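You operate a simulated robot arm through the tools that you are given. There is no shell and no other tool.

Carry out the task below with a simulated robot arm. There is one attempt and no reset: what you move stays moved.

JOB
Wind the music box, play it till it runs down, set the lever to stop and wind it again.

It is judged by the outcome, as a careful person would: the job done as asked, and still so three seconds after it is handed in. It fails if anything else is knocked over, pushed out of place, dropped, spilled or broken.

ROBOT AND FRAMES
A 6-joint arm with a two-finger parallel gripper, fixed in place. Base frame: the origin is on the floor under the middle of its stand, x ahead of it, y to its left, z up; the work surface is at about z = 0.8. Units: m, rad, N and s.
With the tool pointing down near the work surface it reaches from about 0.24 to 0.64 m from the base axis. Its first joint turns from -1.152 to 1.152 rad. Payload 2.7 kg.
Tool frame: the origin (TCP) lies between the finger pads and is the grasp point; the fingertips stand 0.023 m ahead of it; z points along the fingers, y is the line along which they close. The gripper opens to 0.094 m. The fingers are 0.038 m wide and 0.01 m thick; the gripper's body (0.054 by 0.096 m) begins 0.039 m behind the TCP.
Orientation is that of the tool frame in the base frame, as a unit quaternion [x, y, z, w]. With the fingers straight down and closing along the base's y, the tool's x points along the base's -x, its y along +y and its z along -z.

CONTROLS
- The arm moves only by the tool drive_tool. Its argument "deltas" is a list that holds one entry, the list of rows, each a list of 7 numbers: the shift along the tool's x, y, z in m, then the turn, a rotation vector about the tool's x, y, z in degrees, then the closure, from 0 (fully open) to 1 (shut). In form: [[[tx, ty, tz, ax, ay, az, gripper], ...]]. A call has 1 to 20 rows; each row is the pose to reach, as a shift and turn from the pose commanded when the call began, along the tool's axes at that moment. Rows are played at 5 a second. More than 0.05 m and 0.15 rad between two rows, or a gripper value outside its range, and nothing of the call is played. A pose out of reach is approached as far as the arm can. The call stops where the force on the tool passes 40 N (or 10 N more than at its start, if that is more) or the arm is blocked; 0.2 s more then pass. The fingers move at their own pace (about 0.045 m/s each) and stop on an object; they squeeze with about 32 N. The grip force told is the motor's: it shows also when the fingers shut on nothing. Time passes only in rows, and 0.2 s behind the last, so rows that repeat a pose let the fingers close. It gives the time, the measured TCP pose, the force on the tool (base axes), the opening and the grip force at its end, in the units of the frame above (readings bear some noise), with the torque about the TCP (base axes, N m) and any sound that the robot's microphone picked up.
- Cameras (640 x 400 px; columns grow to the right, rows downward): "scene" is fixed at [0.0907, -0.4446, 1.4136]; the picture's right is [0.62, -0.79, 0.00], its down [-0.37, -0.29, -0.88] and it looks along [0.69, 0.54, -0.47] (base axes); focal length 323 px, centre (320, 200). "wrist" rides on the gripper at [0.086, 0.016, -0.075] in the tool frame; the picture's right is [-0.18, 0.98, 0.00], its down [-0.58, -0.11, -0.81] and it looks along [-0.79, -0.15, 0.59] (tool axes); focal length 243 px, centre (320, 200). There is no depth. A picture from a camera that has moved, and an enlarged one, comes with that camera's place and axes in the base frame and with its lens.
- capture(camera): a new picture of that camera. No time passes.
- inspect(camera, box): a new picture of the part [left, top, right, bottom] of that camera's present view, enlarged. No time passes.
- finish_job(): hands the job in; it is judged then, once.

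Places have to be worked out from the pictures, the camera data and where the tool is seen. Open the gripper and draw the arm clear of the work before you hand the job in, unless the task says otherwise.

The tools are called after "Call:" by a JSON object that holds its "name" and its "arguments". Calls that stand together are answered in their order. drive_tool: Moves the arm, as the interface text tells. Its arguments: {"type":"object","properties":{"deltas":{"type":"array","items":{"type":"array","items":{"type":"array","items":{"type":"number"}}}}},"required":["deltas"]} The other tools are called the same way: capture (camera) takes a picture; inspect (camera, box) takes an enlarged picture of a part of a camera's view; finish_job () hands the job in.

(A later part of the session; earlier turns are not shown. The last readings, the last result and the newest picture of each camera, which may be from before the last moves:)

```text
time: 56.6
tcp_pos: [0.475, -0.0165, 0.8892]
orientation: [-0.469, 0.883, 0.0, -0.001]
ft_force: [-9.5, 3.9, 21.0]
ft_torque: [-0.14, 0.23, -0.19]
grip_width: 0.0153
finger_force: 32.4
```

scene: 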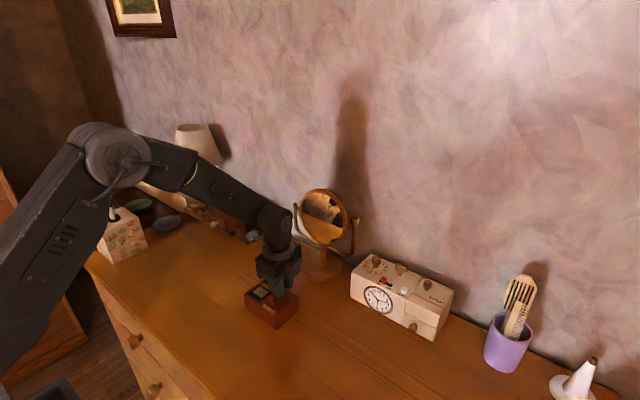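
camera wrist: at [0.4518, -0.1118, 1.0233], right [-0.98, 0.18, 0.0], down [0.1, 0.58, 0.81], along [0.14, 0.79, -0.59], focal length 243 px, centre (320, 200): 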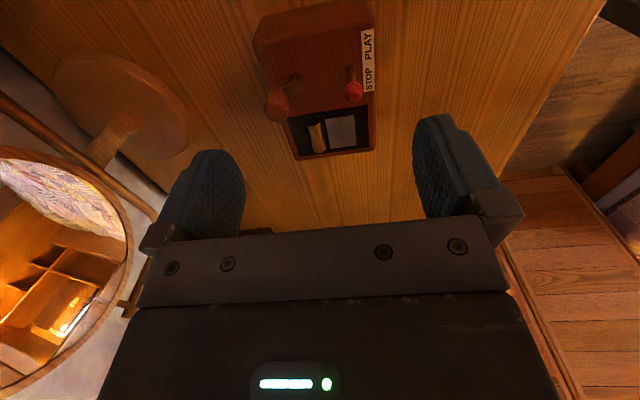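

The downward load is 21 N, with a side force of about 10 N showing the knob is about 1.3 mm off the grip centre. I'll correct that offset and turn 48° under this load.

Call:
{"name": "drive_tool", "arguments": {"deltas": [[[0, 0.0013, 0, 0, 0, 0, 0.9], [-0.0004, 0.0016, 0, 0, 0, 8, 0.9], [-0.0009, 0.0018, 0, 0, 0, 16, 0.9], [-0.0013, 0.002, 0, 0, 0, 24, 0.9], [-0.0018, 0.002, 0, 0, 0, 32, 0.9], [-0.0023, 0.0021, 0, 0, 0, 40, 0.9], [-0.0028, 0.002, 0, 0, 0, 48, 0.9]]]}}

Call:
{"name": "inspect", "arguments": {"camera": "wrist", "box": [240, 60, 420, 230]}}

Call:
{"name": "inspect", "arguments": {"camera": "scene", "box": [230, 260, 330, 340]}}

```text
time: 58.2
tcp_pos: [0.4719, -0.0137, 0.8876]
orientation: [-0.067, 0.998, 0.0, 0.001]
ft_force: [-0.8, -0.9, 0.2]
ft_torque: [0.05, 0.13, 0.13]
grip_width: 0.0149
finger_force: 32.2
```

```text
2.35 times, centred on (330, 145) of wrist
camera zoom: at [0.3858, -0.0082, 0.9611], right [0.05, 1.0, 0.0], down [0.59, -0.03, 0.81], along [0.8, -0.04, -0.59], focal length 571 px, centre (296, 329)
```

zoom: 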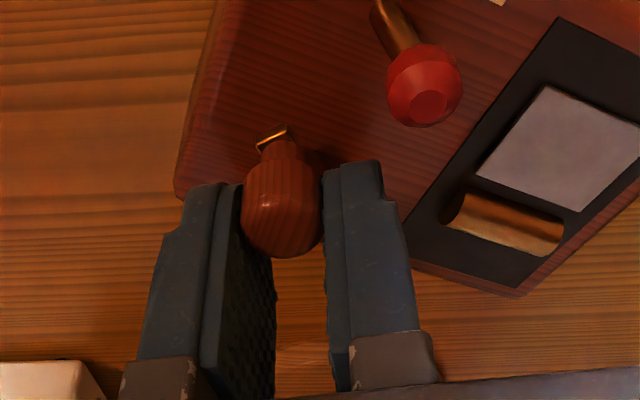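

```text
5.00 times, centred on (280, 300) of scene
camera zoom: at [0.0907, -0.4446, 1.4136], right [0.62, -0.79, 0.0], down [-0.37, -0.29, -0.88], along [0.69, 0.54, -0.47], focal length 1613 px, centre (520, -300)
```

zoom: 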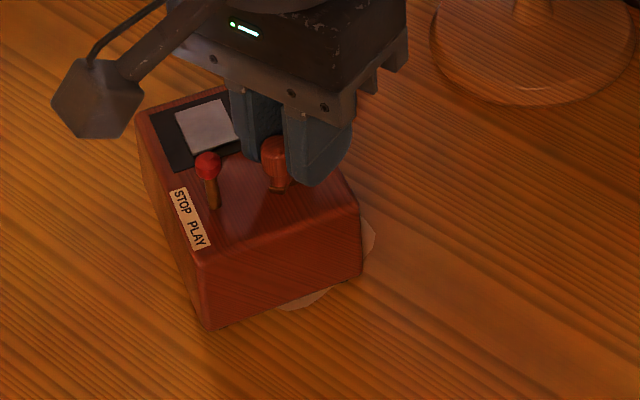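

The box turned again while the crank made no progress: it reads about -130° in the box frame both before and after, and the torque is now about 0.13 Nm, twice what it was. So the spring has come up against its stop after about 400° and is fully wound. With the knob still gripped as a handle, I'll swing the box back to its place (+27°, and about 22 mm).

Call:
{"name": "drive_tool", "arguments": {"deltas": [[[-0.0015, -0.003, 0, 0, 0, -4.5, 0.9], [-0.0035, -0.0065, 0, 0, 0, -9, 0.9], [-0.0055, -0.0098, 0, 0, 0, -13.7, 0.9], [-0.0073, -0.013, 0, 0, 0, -18.3, 0.9], [-0.009, -0.0163, 0, 0, 0, -22.8, 0.9], [-0.0108, -0.0195, 0, 0, 0, -27.4, 0.9], [-0.0108, -0.0195, 0, 0, 0, -27.4, 0.9]]]}}

Call:
{"name": "inspect", "arguments": {"camera": "wrist", "box": [240, 60, 420, 230]}}

Call:
{"name": "inspect", "arguments": {"camera": "scene", "box": [230, 260, 330, 340]}}

```text
time: 59.8
tcp_pos: [0.4871, -0.0317, 0.8873]
orientation: [-0.303, 0.953, -0.001, 0.0]
ft_force: [-0.5, 0.4, -0.7]
ft_torque: [-0.09, -0.08, 0.01]
grip_width: 0.0154
finger_force: 32.0
```

```text
2.35 times, centred on (330, 145) of wrist
camera zoom: at [0.4076, -0.068, 0.9612], right [-0.42, 0.91, 0.0], down [0.54, 0.25, 0.81], along [0.73, 0.34, -0.59], focal length 571 px, centre (296, 329)
```

zoom: 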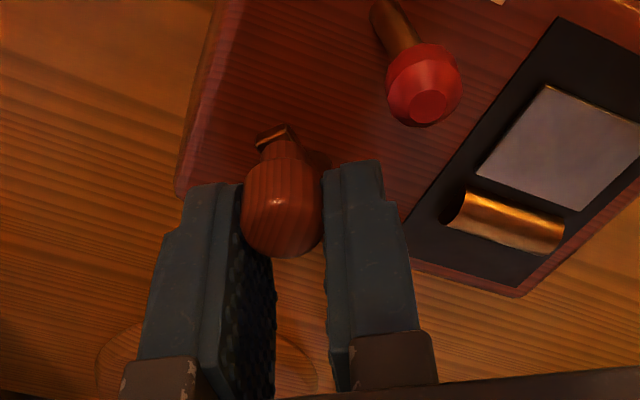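

```text
5.00 times, centred on (280, 300) of scene
camera zoom: at [0.0908, -0.4446, 1.4136], right [0.62, -0.79, 0.0], down [-0.37, -0.29, -0.88], along [0.69, 0.54, -0.47], focal length 1613 px, centre (520, -300)
```

zoom: 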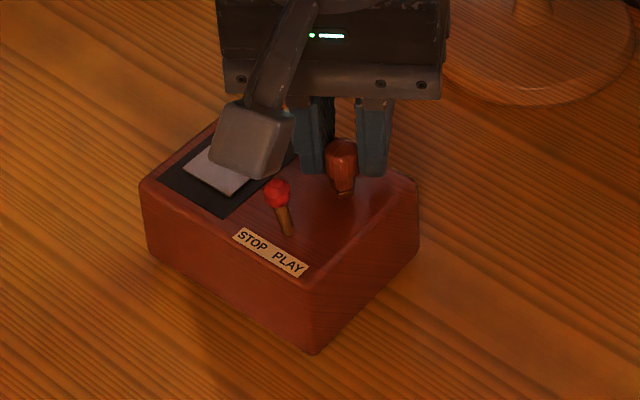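

The box is back to within a few mm and about 2° of its original pose, and I'll trim it at the end. Now I'll release the knob, lift clear, and check the crank and lever.

Call:
{"name": "drive_tool", "arguments": {"deltas": [[[0, 0, 0, 0, 0, 0, 0.75], [0, 0, 0, 0, 0, 0, 0.7], [0, 0, -0.005, 0, 0, 0, 0.7], [0, 0, -0.02, 0, 0, 0, 0.7], [0, 0, -0.04, 0, 0, 0, 0.7], [0, 0, -0.065, 0, 0, 0, 0.7], [0, 0, -0.065, 0, 0, 0, 0.7]]]}}

Call:
{"name": "inspect", "arguments": {"camera": "wrist", "box": [240, 0, 460, 150]}}

Call:
{"name": "inspect", "arguments": {"camera": "scene", "box": [230, 260, 330, 340]}}

```text
time: 61.4
tcp_pos: [0.4886, -0.0313, 0.9538]
orientation: [-0.303, 0.953, -0.001, 0.001]
ft_force: [-0.9, 0.3, -0.5]
ft_torque: [0.03, -0.02, 0.0]
grip_width: 0.0283
finger_force: 0.0
```

```text
2.67 times, centred on (350, 75) of wrist
camera zoom: at [0.4083, -0.067, 1.0264], right [-0.42, 0.91, 0.0], down [0.54, 0.25, 0.81], along [0.73, 0.34, -0.59], focal length 647 px, centre (240, 533)
```

zoom: 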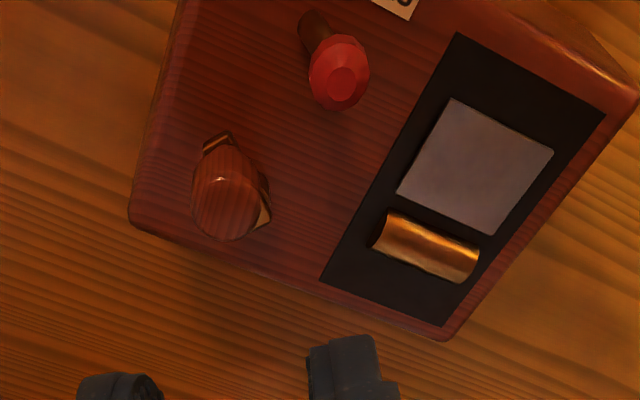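

```text
5.00 times, centred on (280, 300) of scene
camera zoom: at [0.0907, -0.4446, 1.4136], right [0.62, -0.79, 0.0], down [-0.37, -0.29, -0.88], along [0.69, 0.54, -0.47], focal length 1613 px, centre (520, -300)
```

zoom: 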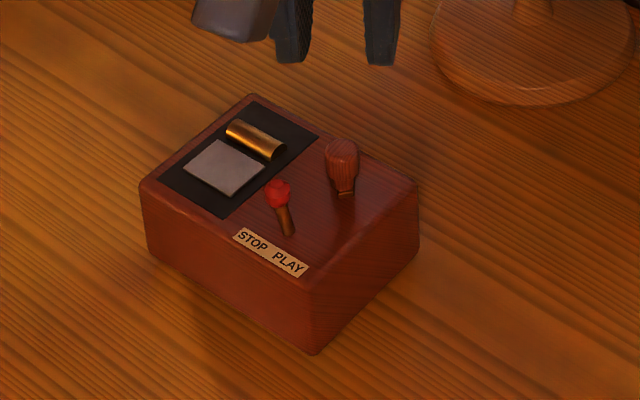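

The crank stays where it is and the lever knob is at about (0.447, -0.027). I'll move over the lever with the fingers closing along y and offset 8 mm toward -x to stay clear of the crank's sweep, stopping above it to check.

Call:
{"name": "drive_tool", "arguments": {"deltas": [[[0.0075, 0.0064, 0, 0, 0, 7, 0.68], [0.015, 0.0128, 0, 0, 0, 14, 0.68], [0.0225, 0.0192, 0, 0, 0, 21, 0.68], [0.03, 0.0256, 0, 0, 0, 28, 0.68], [0.0374, 0.032, 0, 0, 0, 35.3, 0.68], [0.0374, 0.032, 0.02, 0, 0, 35.3, 0.68], [0.0374, 0.032, 0.035, 0, 0, 35.3, 0.68], [0.0374, 0.032, 0.035, 0, 0, 35.3, 0.68]]]}}

Call:
{"name": "inspect", "arguments": {"camera": "wrist", "box": [240, 60, 420, 230]}}

Call:
{"name": "inspect", "arguments": {"camera": "scene", "box": [230, 260, 330, 340]}}

```text
time: 63.2
tcp_pos: [0.4381, -0.0276, 0.9176]
orientation: [0.0, 1.0, -0.001, 0.001]
ft_force: [-0.1, -0.1, 0.1]
ft_torque: [0.01, 0.01, 0.01]
grip_width: 0.0304
finger_force: 0.0
```

```text
2.35 times, centred on (330, 145) of wrist
camera zoom: at [0.3524, -0.0104, 0.9913], right [0.18, 0.98, 0.0], down [0.58, -0.11, 0.81], along [0.79, -0.15, -0.59], focal length 571 px, centre (296, 329)
```

zoom: 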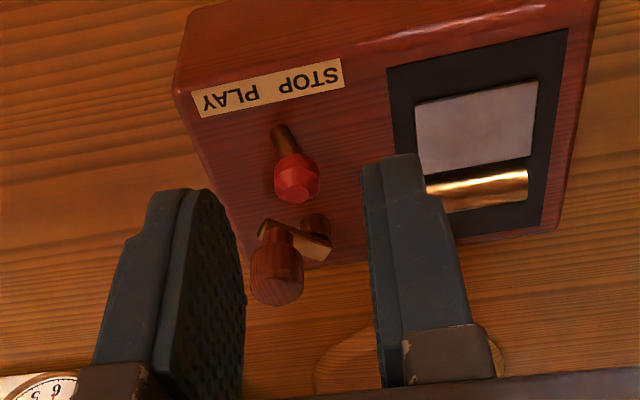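

```text
5.00 times, centred on (280, 300) of scene
camera zoom: at [0.0907, -0.4446, 1.4136], right [0.62, -0.79, 0.0], down [-0.37, -0.29, -0.88], along [0.69, 0.54, -0.47], focal length 1613 px, centre (520, -300)
```

zoom: 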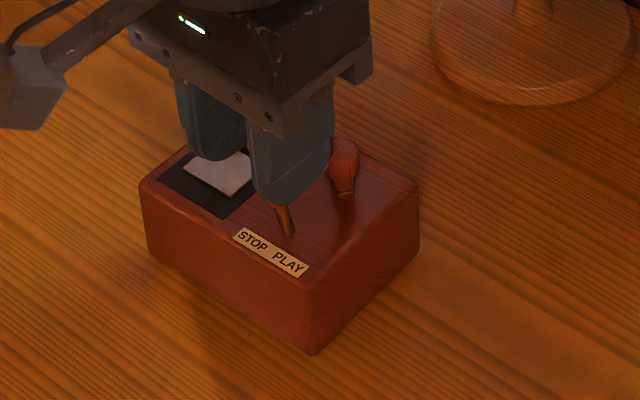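

The lever head is centred in the gap and the crank is 12 mm clear of the fingers. I'll lower around it, close to a 20 mm gap, then push gently toward PLAY (-y) in small steps.

Call:
{"name": "drive_tool", "arguments": {"deltas": [[[0, -0.001, 0.01, 0, 0, 0, 0.68], [0, -0.001, 0.022, 0, 0, 0, 0.68], [0, -0.001, 0.033, 0, 0, 0, 0.68], [0, -0.001, 0.033, 0, 0, 0, 0.787], [0, -0.001, 0.033, 0, 0, 0, 0.787], [0, -0.003, 0.033, 0, 0, 0, 0.787], [0, -0.005, 0.033, 0, 0, 0, 0.787], [0, -0.007, 0.033, 0, 0, 0, 0.787]]]}}

Call:
{"name": "inspect", "arguments": {"camera": "wrist", "box": [240, 60, 420, 230]}}

Call:
{"name": "inspect", "arguments": {"camera": "scene", "box": [230, 260, 330, 340]}}

```text
time: 65.0
tcp_pos: [0.4395, -0.0342, 0.8851]
orientation: [-0.001, 1.0, 0.0, 0.001]
ft_force: [0.2, 0.1, 0.4]
ft_torque: [0.02, -0.01, -0.02]
grip_width: 0.0201
finger_force: 0.3
```

```text
2.35 times, centred on (330, 145) of wrist
camera zoom: at [0.3526, -0.017, 0.958], right [0.18, 0.98, 0.0], down [0.58, -0.11, 0.81], along [0.79, -0.15, -0.59], focal length 571 px, centre (296, 329)
```

zoom: 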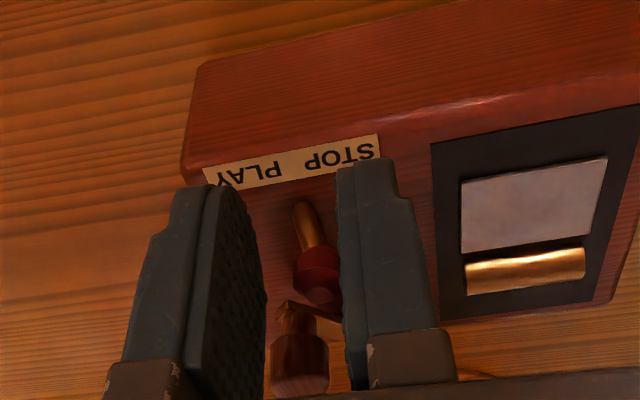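

```text
5.00 times, centred on (280, 300) of scene
camera zoom: at [0.0907, -0.4446, 1.4136], right [0.62, -0.79, 0.0], down [-0.37, -0.29, -0.88], along [0.69, 0.54, -0.47], focal length 1613 px, centre (520, -300)
```

zoom: 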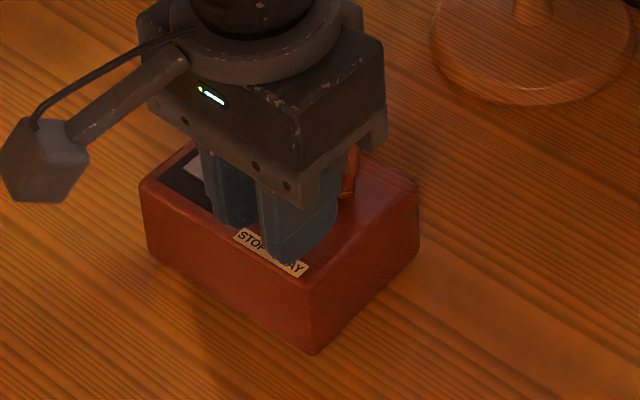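

The +y finger is just at the lever head with no force yet. I'll push a further 8 mm toward PLAY in 2 mm steps.

Call:
{"name": "drive_tool", "arguments": {"deltas": [[[0, -0.002, 0, 0, 0, 0, 0.787], [0, -0.004, 0, 0, 0, 0, 0.787], [0, -0.006, 0, 0, 0, 0, 0.787], [0, -0.008, 0, 0, 0, 0, 0.787]]]}}

Call:
{"name": "inspect", "arguments": {"camera": "wrist", "box": [240, 60, 420, 230]}}

Call:
{"name": "inspect", "arguments": {"camera": "scene", "box": [230, 260, 330, 340]}}

```text
time: 66.0
tcp_pos: [0.4377, -0.0417, 0.886]
orientation: [0.0, 1.0, 0.0, 0.001]
ft_force: [0.4, 0.2, -0.7]
ft_torque: [0.02, -0.04, 0.0]
grip_width: 0.0199
finger_force: 0.1
```

```text
2.35 times, centred on (330, 145) of wrist
camera zoom: at [0.3519, -0.0251, 0.9592], right [0.18, 0.98, 0.0], down [0.58, -0.11, 0.81], along [0.79, -0.15, -0.59], focal length 571 px, centre (296, 329)
```

zoom: 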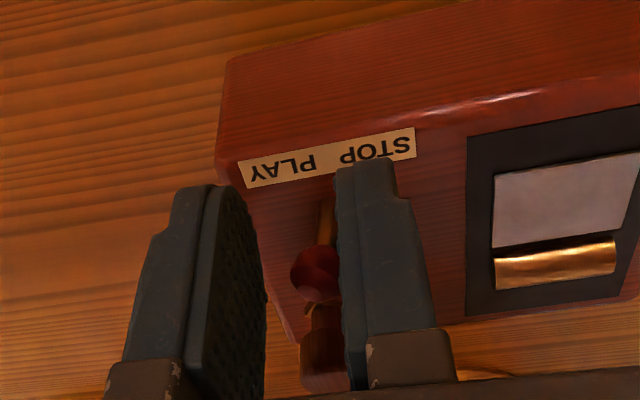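

```text
5.00 times, centred on (280, 300) of scene
camera zoom: at [0.0907, -0.4446, 1.4136], right [0.62, -0.79, 0.0], down [-0.37, -0.29, -0.88], along [0.69, 0.54, -0.47], focal length 1613 px, centre (520, -300)
```

zoom: 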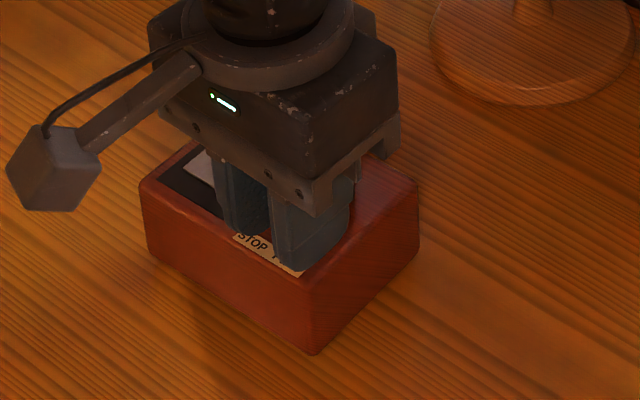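

The lever is moving with the finger under almost no force and the box is still. I'll push another 5 mm and listen.

Call:
{"name": "drive_tool", "arguments": {"deltas": [[[0, -0.002, 0, 0, 0, 0, 0.787], [0, -0.004, 0, 0, 0, 0, 0.787], [0, -0.005, 0, 0, 0, 0, 0.787], [0, -0.005, 0, 0, 0, 0, 0.787]]]}}

Call:
{"name": "inspect", "arguments": {"camera": "wrist", "box": [240, 60, 420, 230]}}

Call:
{"name": "inspect", "arguments": {"camera": "scene", "box": [230, 260, 330, 340]}}

```text
time: 67.0
tcp_pos: [0.4382, -0.0475, 0.8857]
orientation: [0.0, 1.0, 0.0, 0.001]
ft_force: [0.8, 4.1, 1.2]
ft_torque: [0.1, 0.01, 0.04]
grip_width: 0.0212
finger_force: 2.1
```

```text
2.35 times, centred on (330, 145) of wrist
camera zoom: at [0.3523, -0.0301, 0.9591], right [0.18, 0.98, 0.0], down [0.58, -0.11, 0.81], along [0.79, -0.15, -0.59], focal length 571 px, centre (296, 329)
```

zoom: 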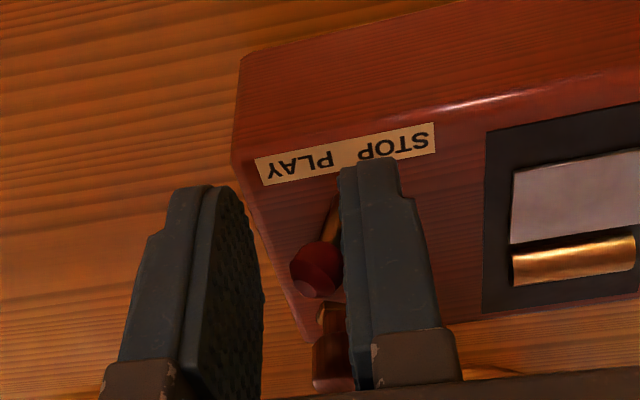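

```text
5.00 times, centred on (280, 300) of scene
camera zoom: at [0.0907, -0.4445, 1.4136], right [0.62, -0.79, 0.0], down [-0.37, -0.29, -0.88], along [0.69, 0.54, -0.47], focal length 1613 px, centre (520, -300)
```

zoom: 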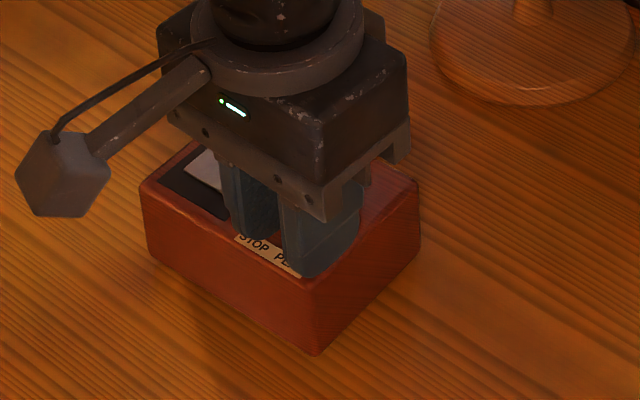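

The force rose to 4 N, so the lever is at its PLAY end. I'll back the finger off a few mm and wait to hear whether it plays.

Call:
{"name": "drive_tool", "arguments": {"deltas": [[[0, 0.002, 0, 0, 0, 0, 0.787], [0, 0.004, 0, 0, 0, 0, 0.787], [0, 0.004, 0, 0, 0, 0, 0.787], [0, 0.004, 0, 0, 0, 0, 0.787], [0, 0.004, 0, 0, 0, 0, 0.787], [0, 0.004, 0, 0, 0, 0, 0.787]]]}}

Call:
{"name": "inspect", "arguments": {"camera": "wrist", "box": [240, 60, 420, 230]}}

Call:
{"name": "inspect", "arguments": {"camera": "scene", "box": [230, 260, 330, 340]}}

```text
time: 68.4
tcp_pos: [0.4385, -0.0418, 0.8856]
orientation: [0.0, 1.0, 0.0, 0.001]
ft_force: [0.4, 0.2, 0.3]
ft_torque: [0.0, 0.01, 0.0]
grip_width: 0.0202
finger_force: 0.1
```

```text
2.35 times, centred on (330, 145) of wrist
camera zoom: at [0.3523, -0.0258, 0.9591], right [0.18, 0.98, 0.0], down [0.58, -0.11, 0.81], along [0.79, -0.15, -0.59], focal length 571 px, centre (296, 329)
```

zoom: 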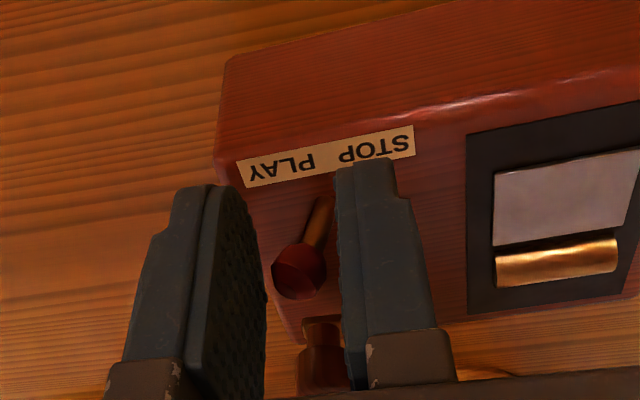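

```text
5.00 times, centred on (280, 300) of scene
camera zoom: at [0.0907, -0.4446, 1.4136], right [0.62, -0.79, 0.0], down [-0.37, -0.29, -0.88], along [0.69, 0.54, -0.47], focal length 1613 px, centre (520, -300)
```

zoom: 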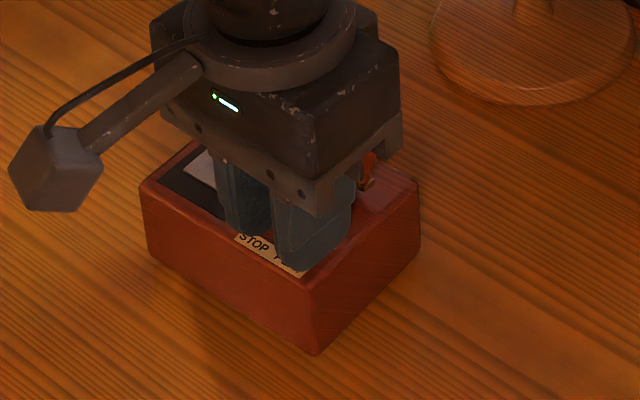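

The lever holds at PLAY, and in the scene view the crank seems to have moved. I'll lift straight up out of the way so I can watch the crank and listen.

Call:
{"name": "drive_tool", "arguments": {"deltas": [[[0, 0, -0.015, 0, 0, 0, 0.787], [0, 0, -0.035, 0, 0, 0, 0.787], [0.01, 0, -0.06, 0, 0, 0, 0.787], [0.03, 0, -0.085, 0, 0, 0, 0.787], [0.05, 0, -0.1, 0, 0, 0, 0.787], [0.05, 0, -0.1, 0, 0, 0, 0.787]]]}}

Call:
{"name": "inspect", "arguments": {"camera": "scene", "box": [230, 260, 330, 340]}}

Call:
{"name": "inspect", "arguments": {"camera": "wrist", "box": [240, 0, 460, 150]}}

```text
time: 69.8
tcp_pos: [0.3871, -0.0423, 0.9844]
orientation: [0.0, 1.0, 0.0, -0.001]
ft_force: [0.0, 0.0, 0.2]
ft_torque: [0.03, 0.01, -0.01]
grip_width: 0.0199
finger_force: 0.1
```

```text
5.00 times, centred on (280, 300) of scene
camera zoom: at [0.0907, -0.4446, 1.4136], right [0.62, -0.79, 0.0], down [-0.37, -0.29, -0.88], along [0.69, 0.54, -0.47], focal length 1613 px, centre (520, -300)
```

zoom: 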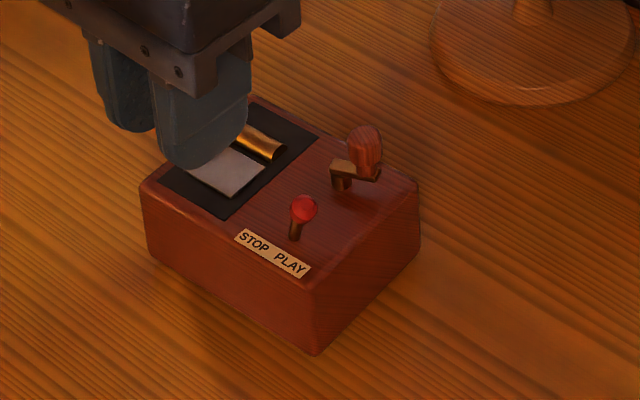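

```text
2.67 times, centred on (350, 75) of wrist
camera zoom: at [0.301, -0.0256, 1.0581], right [0.18, 0.98, 0.0], down [0.58, -0.11, 0.81], along [0.79, -0.15, -0.59], focal length 647 px, centre (240, 533)
```

zoom: 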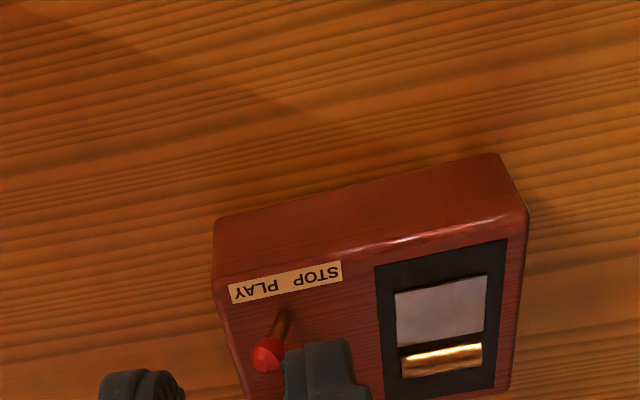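

It's playing: the crank has turned back from about -130° to roughly -80°. I'll hold still and let time pass, checking the crank as it unwinds.

Call:
{"name": "drive_tool", "arguments": {"deltas": [[[0, 0, 0, 0, 0, 0, 0.787], [0, 0, 0, 0, 0, 0, 0.787], [0, 0, 0, 0, 0, 0, 0.787], [0, 0, 0, 0, 0, 0, 0.787], [0, 0, 0, 0, 0, 0, 0.787], [0, 0, 0, 0, 0, 0, 0.787], [0, 0, 0, 0, 0, 0, 0.787], [0, 0, 0, 0, 0, 0, 0.787], [0, 0, 0, 0, 0, 0, 0.787], [0, 0, 0, 0, 0, 0, 0.787], [0, 0, 0, 0, 0, 0, 0.787], [0, 0, 0, 0, 0, 0, 0.787], [0, 0, 0, 0, 0, 0, 0.787], [0, 0, 0, 0, 0, 0, 0.787], [0, 0, 0, 0, 0, 0, 0.787]]]}}

Call:
{"name": "inspect", "arguments": {"camera": "scene", "box": [230, 260, 330, 340]}}

```text
time: 73.0
tcp_pos: [0.3887, -0.0421, 0.9843]
orientation: [-0.001, 1.0, 0.0, 0.0]
ft_force: [-0.1, 0.0, 0.2]
ft_torque: [-0.01, 0.0, -0.01]
grip_width: 0.02
finger_force: 0.1
```

```text
5.00 times, centred on (280, 300) of scene
camera zoom: at [0.0907, -0.4446, 1.4136], right [0.62, -0.79, 0.0], down [-0.37, -0.29, -0.88], along [0.69, 0.54, -0.47], focal length 1613 px, centre (520, -300)
```

zoom: 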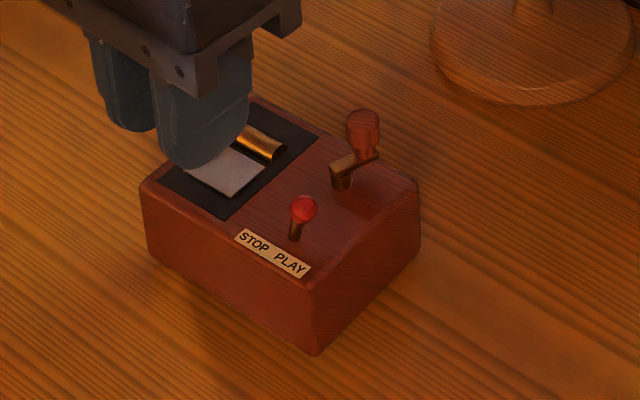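

The crank keeps turning back, now near -15°, at about 20° per second. I'll keep waiting.

Call:
{"name": "drive_tool", "arguments": {"deltas": [[[0, 0, 0, 0, 0, 0, 0.787], [0, 0, 0, 0, 0, 0, 0.787], [0, 0, 0, 0, 0, 0, 0.787], [0, 0, 0, 0, 0, 0, 0.787], [0, 0, 0, 0, 0, 0, 0.787], [0, 0, 0, 0, 0, 0, 0.787], [0, 0, 0, 0, 0, 0, 0.787], [0, 0, 0, 0, 0, 0, 0.787], [0, 0, 0, 0, 0, 0, 0.787], [0, 0, 0, 0, 0, 0, 0.787], [0, 0, 0, 0, 0, 0, 0.787], [0, 0, 0, 0, 0, 0, 0.787], [0, 0, 0, 0, 0, 0, 0.787], [0, 0, 0, 0, 0, 0, 0.787], [0, 0, 0, 0, 0, 0, 0.787], [0, 0, 0, 0, 0, 0, 0.787], [0, 0, 0, 0, 0, 0, 0.787], [0, 0, 0, 0, 0, 0, 0.787], [0, 0, 0, 0, 0, 0, 0.787], [0, 0, 0, 0, 0, 0, 0.787]]]}}

Call:
{"name": "inspect", "arguments": {"camera": "scene", "box": [230, 260, 330, 340]}}

```text
time: 77.2
tcp_pos: [0.3878, -0.0426, 0.9838]
orientation: [0.001, 1.0, 0.0, 0.001]
ft_force: [-0.3, 0.3, 0.0]
ft_torque: [0.02, 0.01, -0.04]
grip_width: 0.0199
finger_force: 0.1
```

```text
5.00 times, centred on (280, 300) of scene
camera zoom: at [0.0907, -0.4446, 1.4136], right [0.62, -0.79, 0.0], down [-0.37, -0.29, -0.88], along [0.69, 0.54, -0.47], focal length 1613 px, centre (520, -300)
```

zoom: 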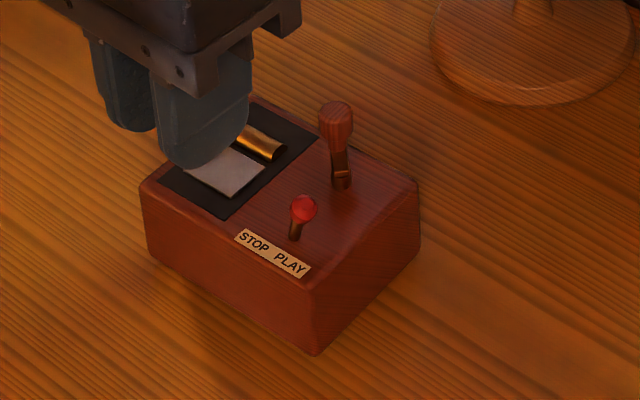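

The crank now points to about +45° and is still running. I'll wait another 4 s.

Call:
{"name": "drive_tool", "arguments": {"deltas": [[[0, 0, 0, 0, 0, 0, 0.787], [0, 0, 0, 0, 0, 0, 0.787], [0, 0, 0, 0, 0, 0, 0.787], [0, 0, 0, 0, 0, 0, 0.787], [0, 0, 0, 0, 0, 0, 0.787], [0, 0, 0, 0, 0, 0, 0.787], [0, 0, 0, 0, 0, 0, 0.787], [0, 0, 0, 0, 0, 0, 0.787], [0, 0, 0, 0, 0, 0, 0.787], [0, 0, 0, 0, 0, 0, 0.787], [0, 0, 0, 0, 0, 0, 0.787], [0, 0, 0, 0, 0, 0, 0.787], [0, 0, 0, 0, 0, 0, 0.787], [0, 0, 0, 0, 0, 0, 0.787], [0, 0, 0, 0, 0, 0, 0.787], [0, 0, 0, 0, 0, 0, 0.787], [0, 0, 0, 0, 0, 0, 0.787], [0, 0, 0, 0, 0, 0, 0.787], [0, 0, 0, 0, 0, 0, 0.787], [0, 0, 0, 0, 0, 0, 0.787]]]}}

Call:
{"name": "inspect", "arguments": {"camera": "scene", "box": [230, 260, 330, 340]}}

```text
time: 81.4
tcp_pos: [0.3873, -0.042, 0.9855]
orientation: [-0.001, 1.0, 0.0, 0.001]
ft_force: [0.5, 0.0, 0.2]
ft_torque: [-0.02, 0.01, -0.02]
grip_width: 0.0201
finger_force: 0.0
```

```text
5.00 times, centred on (280, 300) of scene
camera zoom: at [0.0907, -0.4446, 1.4136], right [0.62, -0.79, 0.0], down [-0.37, -0.29, -0.88], along [0.69, 0.54, -0.47], focal length 1613 px, centre (520, -300)
```

zoom: 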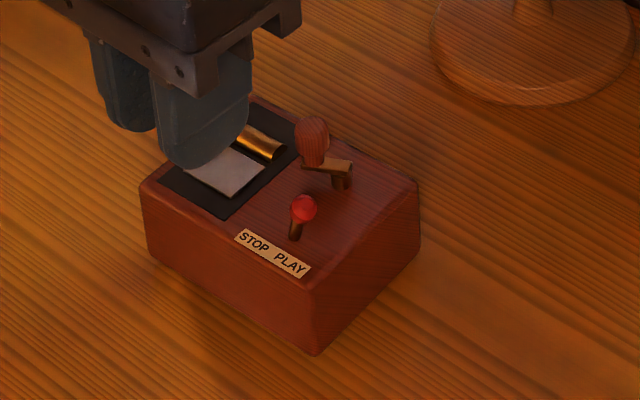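

The crank is now around +120° and still unwinding. I'll keep waiting.

Call:
{"name": "drive_tool", "arguments": {"deltas": [[[0, 0, 0, 0, 0, 0, 0.787], [0, 0, 0, 0, 0, 0, 0.787], [0, 0, 0, 0, 0, 0, 0.787], [0, 0, 0, 0, 0, 0, 0.787], [0, 0, 0, 0, 0, 0, 0.787], [0, 0, 0, 0, 0, 0, 0.787], [0, 0, 0, 0, 0, 0, 0.787], [0, 0, 0, 0, 0, 0, 0.787], [0, 0, 0, 0, 0, 0, 0.787], [0, 0, 0, 0, 0, 0, 0.787], [0, 0, 0, 0, 0, 0, 0.787], [0, 0, 0, 0, 0, 0, 0.787], [0, 0, 0, 0, 0, 0, 0.787], [0, 0, 0, 0, 0, 0, 0.787], [0, 0, 0, 0, 0, 0, 0.787], [0, 0, 0, 0, 0, 0, 0.787], [0, 0, 0, 0, 0, 0, 0.787], [0, 0, 0, 0, 0, 0, 0.787], [0, 0, 0, 0, 0, 0, 0.787], [0, 0, 0, 0, 0, 0, 0.787]]]}}

Call:
{"name": "inspect", "arguments": {"camera": "scene", "box": [230, 260, 330, 340]}}

```text
time: 85.6
tcp_pos: [0.387, -0.043, 0.9843]
orientation: [-0.001, 1.0, 0.001, 0.001]
ft_force: [-0.7, -1.0, -0.2]
ft_torque: [0.01, 0.01, -0.01]
grip_width: 0.0202
finger_force: 0.1
```

```text
5.00 times, centred on (280, 300) of scene
camera zoom: at [0.0907, -0.4446, 1.4136], right [0.62, -0.79, 0.0], down [-0.37, -0.29, -0.88], along [0.69, 0.54, -0.47], focal length 1613 px, centre (520, -300)
```

zoom: 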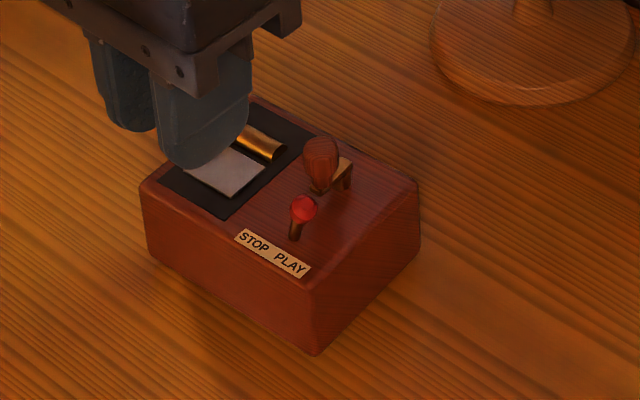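

The crank is near 180° and still running, with the box unmoved. I'll wait further.

Call:
{"name": "drive_tool", "arguments": {"deltas": [[[0, 0, 0, 0, 0, 0, 0.787], [0, 0, 0, 0, 0, 0, 0.787], [0, 0, 0, 0, 0, 0, 0.787], [0, 0, 0, 0, 0, 0, 0.787], [0, 0, 0, 0, 0, 0, 0.787], [0, 0, 0, 0, 0, 0, 0.787], [0, 0, 0, 0, 0, 0, 0.787], [0, 0, 0, 0, 0, 0, 0.787], [0, 0, 0, 0, 0, 0, 0.787], [0, 0, 0, 0, 0, 0, 0.787], [0, 0, 0, 0, 0, 0, 0.787], [0, 0, 0, 0, 0, 0, 0.787], [0, 0, 0, 0, 0, 0, 0.787], [0, 0, 0, 0, 0, 0, 0.787], [0, 0, 0, 0, 0, 0, 0.787], [0, 0, 0, 0, 0, 0, 0.787], [0, 0, 0, 0, 0, 0, 0.787], [0, 0, 0, 0, 0, 0, 0.787], [0, 0, 0, 0, 0, 0, 0.787], [0, 0, 0, 0, 0, 0, 0.787]]]}}

Call:
{"name": "inspect", "arguments": {"camera": "scene", "box": [230, 260, 330, 340]}}

```text
time: 89.8
tcp_pos: [0.387, -0.0427, 0.9842]
orientation: [0.0, 1.0, 0.001, 0.001]
ft_force: [1.2, 0.1, -1.1]
ft_torque: [-0.03, -0.01, 0.01]
grip_width: 0.0201
finger_force: 0.0
```

```text
5.00 times, centred on (280, 300) of scene
camera zoom: at [0.0907, -0.4446, 1.4136], right [0.62, -0.79, 0.0], down [-0.37, -0.29, -0.88], along [0.69, 0.54, -0.47], focal length 1613 px, centre (520, -300)
```

zoom: 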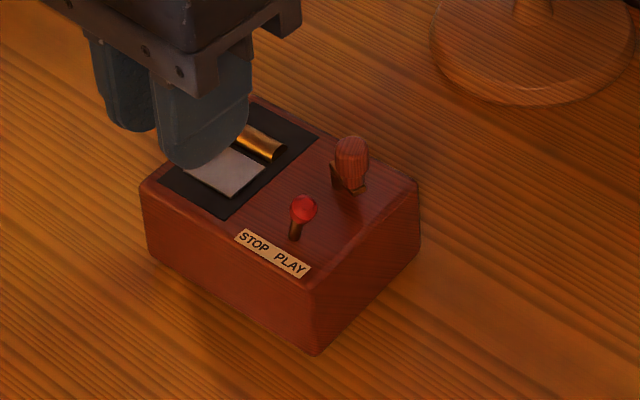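

The crank is now near -105°, close to its starting direction. I'll wait to see whether it comes to rest.

Call:
{"name": "drive_tool", "arguments": {"deltas": [[[0, 0, 0, 0, 0, 0, 0.787], [0, 0, 0, 0, 0, 0, 0.787], [0, 0, 0, 0, 0, 0, 0.787], [0, 0, 0, 0, 0, 0, 0.787], [0, 0, 0, 0, 0, 0, 0.787], [0, 0, 0, 0, 0, 0, 0.787], [0, 0, 0, 0, 0, 0, 0.787], [0, 0, 0, 0, 0, 0, 0.787], [0, 0, 0, 0, 0, 0, 0.787], [0, 0, 0, 0, 0, 0, 0.787], [0, 0, 0, 0, 0, 0, 0.787], [0, 0, 0, 0, 0, 0, 0.787], [0, 0, 0, 0, 0, 0, 0.787], [0, 0, 0, 0, 0, 0, 0.787], [0, 0, 0, 0, 0, 0, 0.787], [0, 0, 0, 0, 0, 0, 0.787], [0, 0, 0, 0, 0, 0, 0.787], [0, 0, 0, 0, 0, 0, 0.787], [0, 0, 0, 0, 0, 0, 0.787], [0, 0, 0, 0, 0, 0, 0.787]]]}}

Call:
{"name": "inspect", "arguments": {"camera": "scene", "box": [230, 260, 330, 340]}}

```text
time: 94.0
tcp_pos: [0.387, -0.0423, 0.9844]
orientation: [0.0, 1.0, 0.0, 0.001]
ft_force: [-0.5, 0.9, -0.1]
ft_torque: [0.01, 0.03, 0.0]
grip_width: 0.0199
finger_force: 0.1
```

```text
5.00 times, centred on (280, 300) of scene
camera zoom: at [0.0907, -0.4446, 1.4136], right [0.62, -0.79, 0.0], down [-0.37, -0.29, -0.88], along [0.69, 0.54, -0.47], focal length 1613 px, centre (520, -300)
```

zoom: 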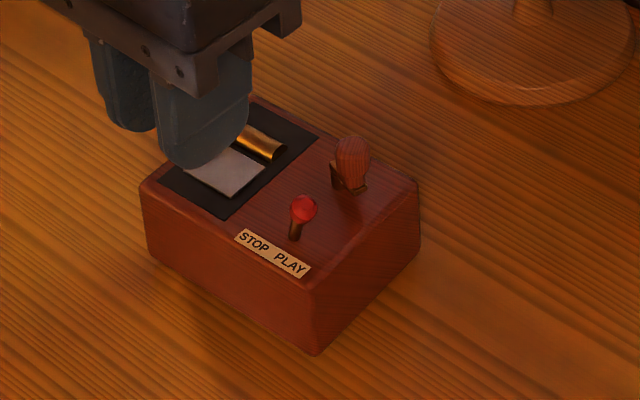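

The crank has hardly changed over the last 4 s. I'll wait once more and compare at higher zoom to be sure it has run down.

Call:
{"name": "inspect", "arguments": {"camera": "scene", "box": [270, 275, 310, 305]}}

Call:
{"name": "drive_tool", "arguments": {"deltas": [[[0, 0, 0, 0, 0, 0, 0.787], [0, 0, 0, 0, 0, 0, 0.787], [0, 0, 0, 0, 0, 0, 0.787], [0, 0, 0, 0, 0, 0, 0.787], [0, 0, 0, 0, 0, 0, 0.787], [0, 0, 0, 0, 0, 0, 0.787], [0, 0, 0, 0, 0, 0, 0.787], [0, 0, 0, 0, 0, 0, 0.787], [0, 0, 0, 0, 0, 0, 0.787], [0, 0, 0, 0, 0, 0, 0.787], [0, 0, 0, 0, 0, 0, 0.787], [0, 0, 0, 0, 0, 0, 0.787], [0, 0, 0, 0, 0, 0, 0.787], [0, 0, 0, 0, 0, 0, 0.787], [0, 0, 0, 0, 0, 0, 0.787], [0, 0, 0, 0, 0, 0, 0.787], [0, 0, 0, 0, 0, 0, 0.787], [0, 0, 0, 0, 0, 0, 0.787], [0, 0, 0, 0, 0, 0, 0.787], [0, 0, 0, 0, 0, 0, 0.787]]]}}

Call:
{"name": "inspect", "arguments": {"camera": "scene", "box": [270, 275, 310, 305]}}

```text
13.33 times, centred on (290, 290) of scene
camera zoom: at [0.0907, -0.4446, 1.4136], right [0.62, -0.79, 0.0], down [-0.37, -0.29, -0.88], along [0.69, 0.54, -0.47], focal length 4301 px, centre (720, -1000)
```

zoom: 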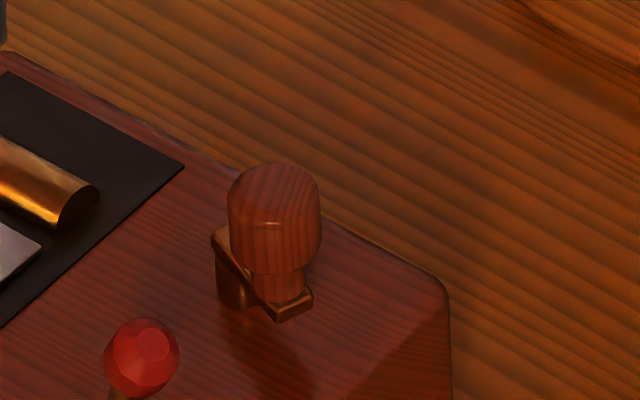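

```text
time: 98.2
tcp_pos: [0.3873, -0.0426, 0.9837]
orientation: [0.0, 1.0, -0.001, 0.001]
ft_force: [-0.1, -0.7, 0.1]
ft_torque: [0.01, 0.03, 0.01]
grip_width: 0.0201
finger_force: 0.1
```

```text
13.33 times, centred on (290, 290) of scene
camera zoom: at [0.0907, -0.4446, 1.4136], right [0.62, -0.79, 0.0], down [-0.37, -0.29, -0.88], along [0.69, 0.54, -0.47], focal length 4301 px, centre (720, -1000)
```

zoom: 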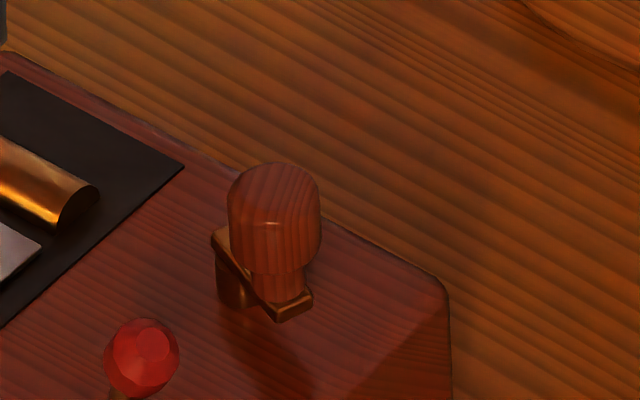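

The two pictures are identical, so it has run down, with the crank back at its starting angle. Now for the lever. Its head is at about (0.446, -0.043), leaning to PLAY, so I'll come down around it with a 30 mm gap.

Call:
{"name": "drive_tool", "arguments": {"deltas": [[[-0.02, 0, 0.01, 0, 0, 0, 0.68], [-0.04, 0, 0.03, 0, 0, 0, 0.68], [-0.051, 0, 0.055, 0, 0, 0, 0.68], [-0.051, 0, 0.07, 0, 0, 0, 0.68], [-0.051, 0, 0.07, 0, 0, 0, 0.68]]]}}

Call:
{"name": "inspect", "arguments": {"camera": "wrist", "box": [240, 60, 420, 230]}}

```text
time: 99.4
tcp_pos: [0.4392, -0.0438, 0.9156]
orientation: [0.0, 1.0, 0.0, 0.001]
ft_force: [0.4, 0.4, -0.4]
ft_torque: [-0.02, 0.0, -0.01]
grip_width: 0.0301
finger_force: 0.0
```

```text
2.35 times, centred on (330, 145) of wrist
camera zoom: at [0.3533, -0.027, 0.9886], right [0.18, 0.98, 0.0], down [0.58, -0.11, 0.81], along [0.79, -0.15, -0.59], focal length 571 px, centre (296, 329)
```

zoom: 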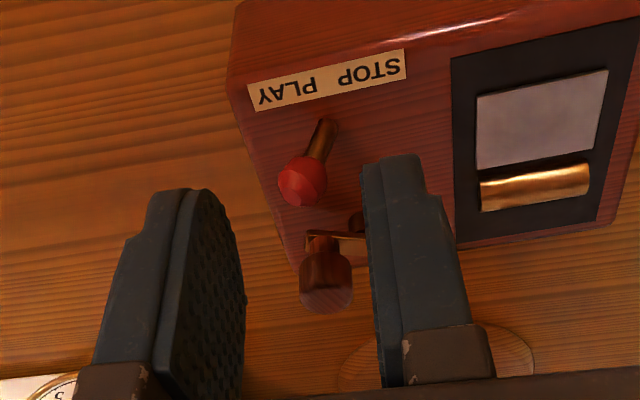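

The lever head is centred. I'll lower, close to 20 mm, then push toward STOP (+y), about 14 mm to begin with.

Call:
{"name": "drive_tool", "arguments": {"deltas": [[[0, 0, 0.01, 0, 0, 0, 0.68], [0, 0, 0.02, 0, 0, 0, 0.68], [0, 0, 0.03, 0, 0, 0, 0.68], [0, 0, 0.03, 0, 0, 0, 0.787], [0, 0, 0.03, 0, 0, 0, 0.787], [0, 0.003, 0.03, 0, 0, 0, 0.787], [0, 0.006, 0.03, 0, 0, 0, 0.787], [0, 0.008, 0.03, 0, 0, 0, 0.787], [0, 0.01, 0.03, 0, 0, 0, 0.787], [0, 0.012, 0.03, 0, 0, 0, 0.787], [0, 0.014, 0.03, 0, 0, 0, 0.787]]]}}

Call:
{"name": "inspect", "arguments": {"camera": "wrist", "box": [240, 60, 420, 230]}}

Call:
{"name": "inspect", "arguments": {"camera": "scene", "box": [230, 260, 330, 340]}}

```text
time: 101.8
tcp_pos: [0.4399, -0.0295, 0.8848]
orientation: [0.0, 1.0, 0.0, 0.001]
ft_force: [0.4, 0.3, 0.6]
ft_torque: [-0.03, 0.03, 0.01]
grip_width: 0.0201
finger_force: 0.0
```

```text
2.35 times, centred on (330, 145) of wrist
camera zoom: at [0.3528, -0.0125, 0.9585], right [0.18, 0.98, 0.0], down [0.58, -0.11, 0.81], along [0.79, -0.15, -0.59], focal length 571 px, centre (296, 329)
```

zoom: 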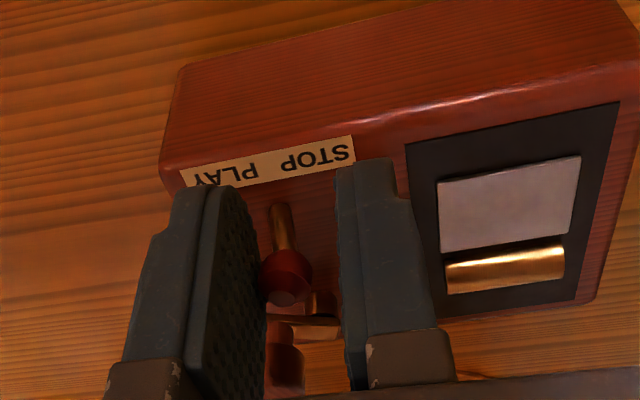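

```text
5.00 times, centred on (280, 300) of scene
camera zoom: at [0.0907, -0.4446, 1.4136], right [0.62, -0.79, 0.0], down [-0.37, -0.29, -0.88], along [0.69, 0.54, -0.47], focal length 1613 px, centre (520, -300)
```

zoom: 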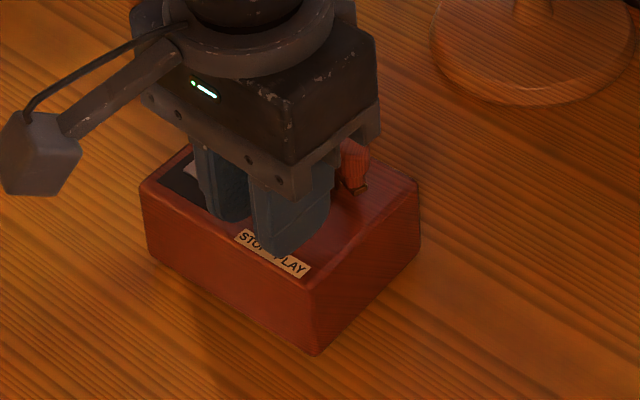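

The lever is now about upright and being carried along with no load. I'll continue toward STOP until I feel its end.

Call:
{"name": "drive_tool", "arguments": {"deltas": [[[0, 0.002, 0, 0, 0, 0, 0.787], [0, 0.004, 0, 0, 0, 0, 0.787], [0, 0.006, 0, 0, 0, 0, 0.787], [0, 0.008, 0, 0, 0, 0, 0.787]]]}}

Call:
{"name": "inspect", "arguments": {"camera": "wrist", "box": [240, 60, 420, 230]}}

Call:
{"name": "inspect", "arguments": {"camera": "scene", "box": [230, 260, 330, 340]}}

```text
time: 102.8
tcp_pos: [0.438, -0.0217, 0.8853]
orientation: [0.0, 1.0, 0.0, 0.001]
ft_force: [-0.1, -3.2, 0.5]
ft_torque: [-0.06, 0.0, -0.01]
grip_width: 0.0214
finger_force: 1.2
```

```text
2.35 times, centred on (330, 145) of wrist
camera zoom: at [0.3529, -0.004, 0.9589], right [0.18, 0.98, 0.0], down [0.58, -0.11, 0.81], along [0.79, -0.15, -0.59], focal length 571 px, centre (296, 329)
```

zoom: 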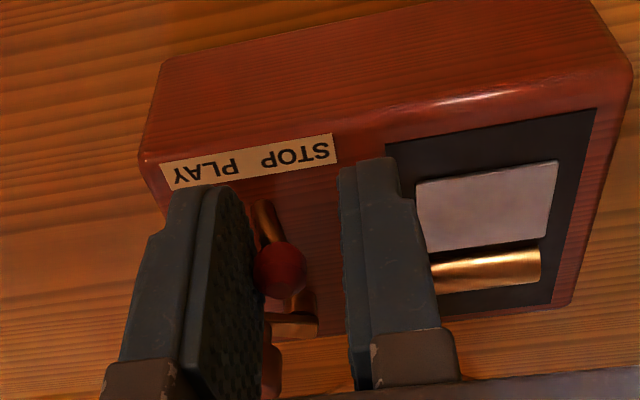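

```text
5.00 times, centred on (280, 300) of scene
camera zoom: at [0.0907, -0.4447, 1.4136], right [0.62, -0.79, 0.0], down [-0.37, -0.29, -0.88], along [0.69, 0.54, -0.47], focal length 1613 px, centre (520, -300)
```

zoom: 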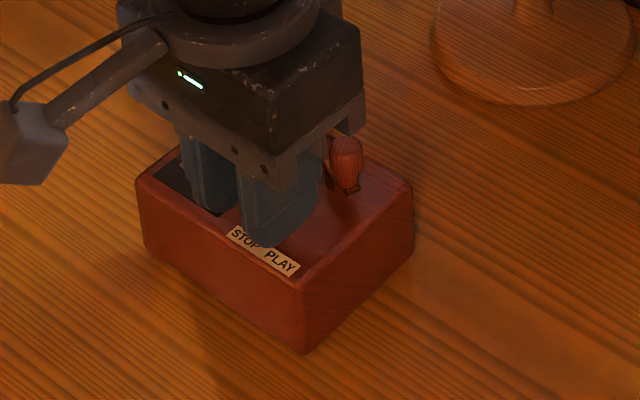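

The lever reached its STOP end at 3 N, and the box slid about 3 mm, which happens to bring it closer to its original spot. I'll back the finger off and lift clear to check that the lever stays at STOP.

Call:
{"name": "drive_tool", "arguments": {"deltas": [[[0, -0.002, 0, 0, 0, 0, 0.76], [0, -0.004, 0, 0, 0, 0, 0.74], [0, -0.004, 0, 0, 0, 0, 0.74], [0, -0.004, -0.015, 0, 0, 0, 0.74], [0, -0.004, -0.035, 0, 0, 0, 0.74], [0, -0.004, -0.06, 0, 0, 0, 0.74], [0, -0.004, -0.065, 0, 0, 0, 0.74]]]}}

Call:
{"name": "inspect", "arguments": {"camera": "wrist", "box": [240, 0, 420, 130]}}

Call:
{"name": "inspect", "arguments": {"camera": "scene", "box": [230, 260, 330, 340]}}

```text
time: 104.4
tcp_pos: [0.4386, -0.0244, 0.9511]
orientation: [0.0, 1.0, -0.001, 0.001]
ft_force: [0.8, -0.5, -0.3]
ft_torque: [-0.03, 0.01, 0.02]
grip_width: 0.0242
finger_force: 0.1
```

```text
3.08 times, centred on (330, 65) of wrist
camera zoom: at [0.3535, -0.0077, 1.0247], right [0.18, 0.98, 0.0], down [0.58, -0.11, 0.81], along [0.79, -0.15, -0.59], focal length 746 px, centre (289, 615)
```

zoom: 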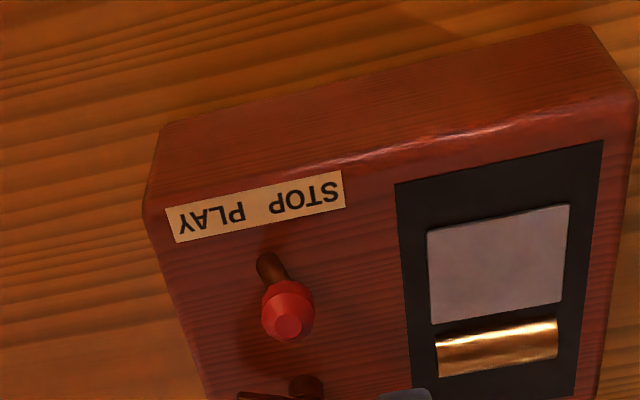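

```text
5.00 times, centred on (280, 300) of scene
camera zoom: at [0.0907, -0.4446, 1.4136], right [0.62, -0.79, 0.0], down [-0.37, -0.29, -0.88], along [0.69, 0.54, -0.47], focal length 1613 px, centre (520, -300)
```

zoom: 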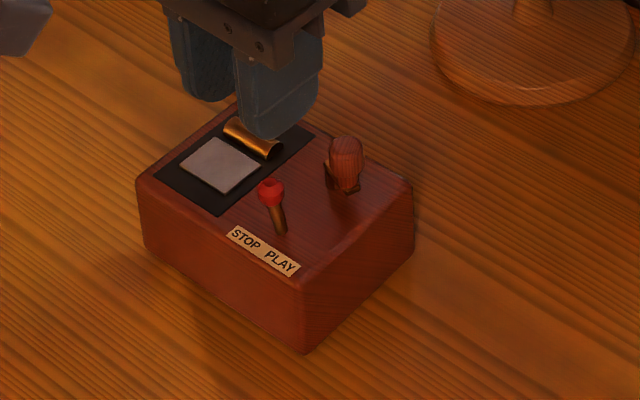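

The lever is at STOP and the box matches its original place to about 1.5 mm. The crank rests at about -100°. Now to rewind, I'll move above the crank with the fingers turned to align with its arm.

Call:
{"name": "drive_tool", "arguments": {"deltas": [[[-0.01, -0.0015, 0, 0, 0, -8, 0.64], [-0.02, -0.003, 0, 0, 0, -16, 0.64], [-0.03, -0.0045, 0, 0, 0, -24, 0.64], [-0.045, -0.0065, 0, 0, 0, -32, 0.64], [-0.045, -0.0065, 0, 0, 0, -40, 0.64], [-0.045, -0.0065, 0, 0, 0, -48, 0.64], [-0.045, -0.0065, 0, 0, 0, -56, 0.64], [-0.045, -0.0065, 0, 0, 0, -64, 0.64], [-0.045, -0.0065, 0, 0, 0, -72, 0.64], [-0.045, -0.0065, 0, 0, 0, -80, 0.64], [-0.045, -0.0065, 0, 0, 0, -85, 0.64], [-0.045, -0.0065, 0, 0, 0, -85, 0.64]]]}}

Call:
{"name": "inspect", "arguments": {"camera": "wrist", "box": [240, 50, 400, 170]}}

Call:
{"name": "inspect", "arguments": {"camera": "wrist", "box": [285, 55, 345, 105]}}

Call:
{"name": "inspect", "arguments": {"camera": "scene", "box": [270, 275, 310, 305]}}

```text
time: 107.0
tcp_pos: [0.4838, -0.031, 0.9493]
orientation: [-0.676, 0.737, -0.001, 0.001]
ft_force: [0.4, -0.3, 0.8]
ft_torque: [0.0, 0.03, 0.01]
grip_width: 0.0338
finger_force: 0.2
```

```text
3.33 times, centred on (320, 110) of wrist
camera zoom: at [0.4606, -0.1153, 1.0235], right [-0.96, 0.27, 0.0], down [0.16, 0.57, 0.81], along [0.22, 0.78, -0.59], focal length 809 px, centre (320, 500)
```

zoom: 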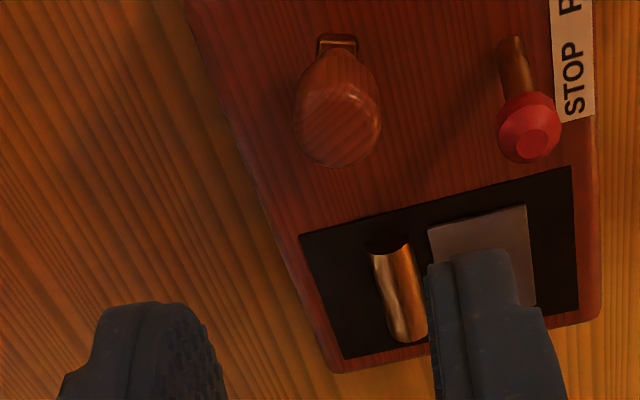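

```text
8.00 times, centred on (315, 80) of wrist
camera zoom: at [0.4606, -0.1153, 1.0235], right [-0.96, 0.27, 0.0], down [0.16, 0.57, 0.81], along [0.22, 0.78, -0.59], focal length 1941 px, centre (360, 1160)
```

zoom: 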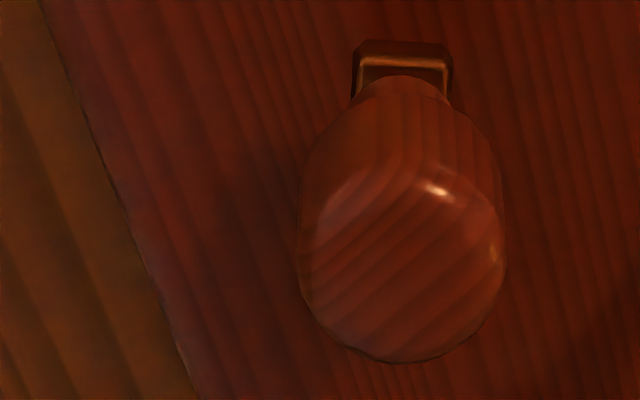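

```text
13.33 times, centred on (290, 290) of scene
camera zoom: at [0.0907, -0.4446, 1.4136], right [0.62, -0.79, 0.0], down [-0.37, -0.29, -0.88], along [0.69, 0.54, -0.47], focal length 4301 px, centre (720, -1000)
```

zoom: 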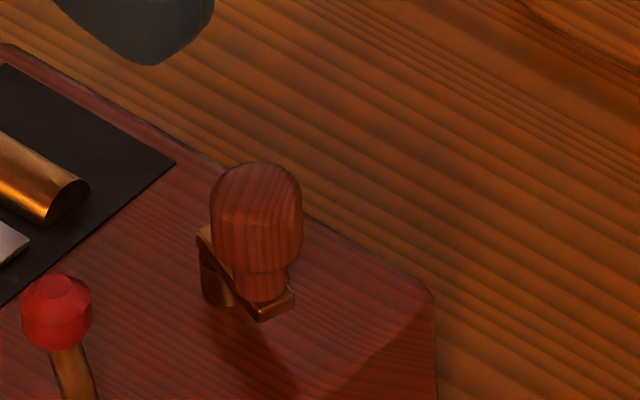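

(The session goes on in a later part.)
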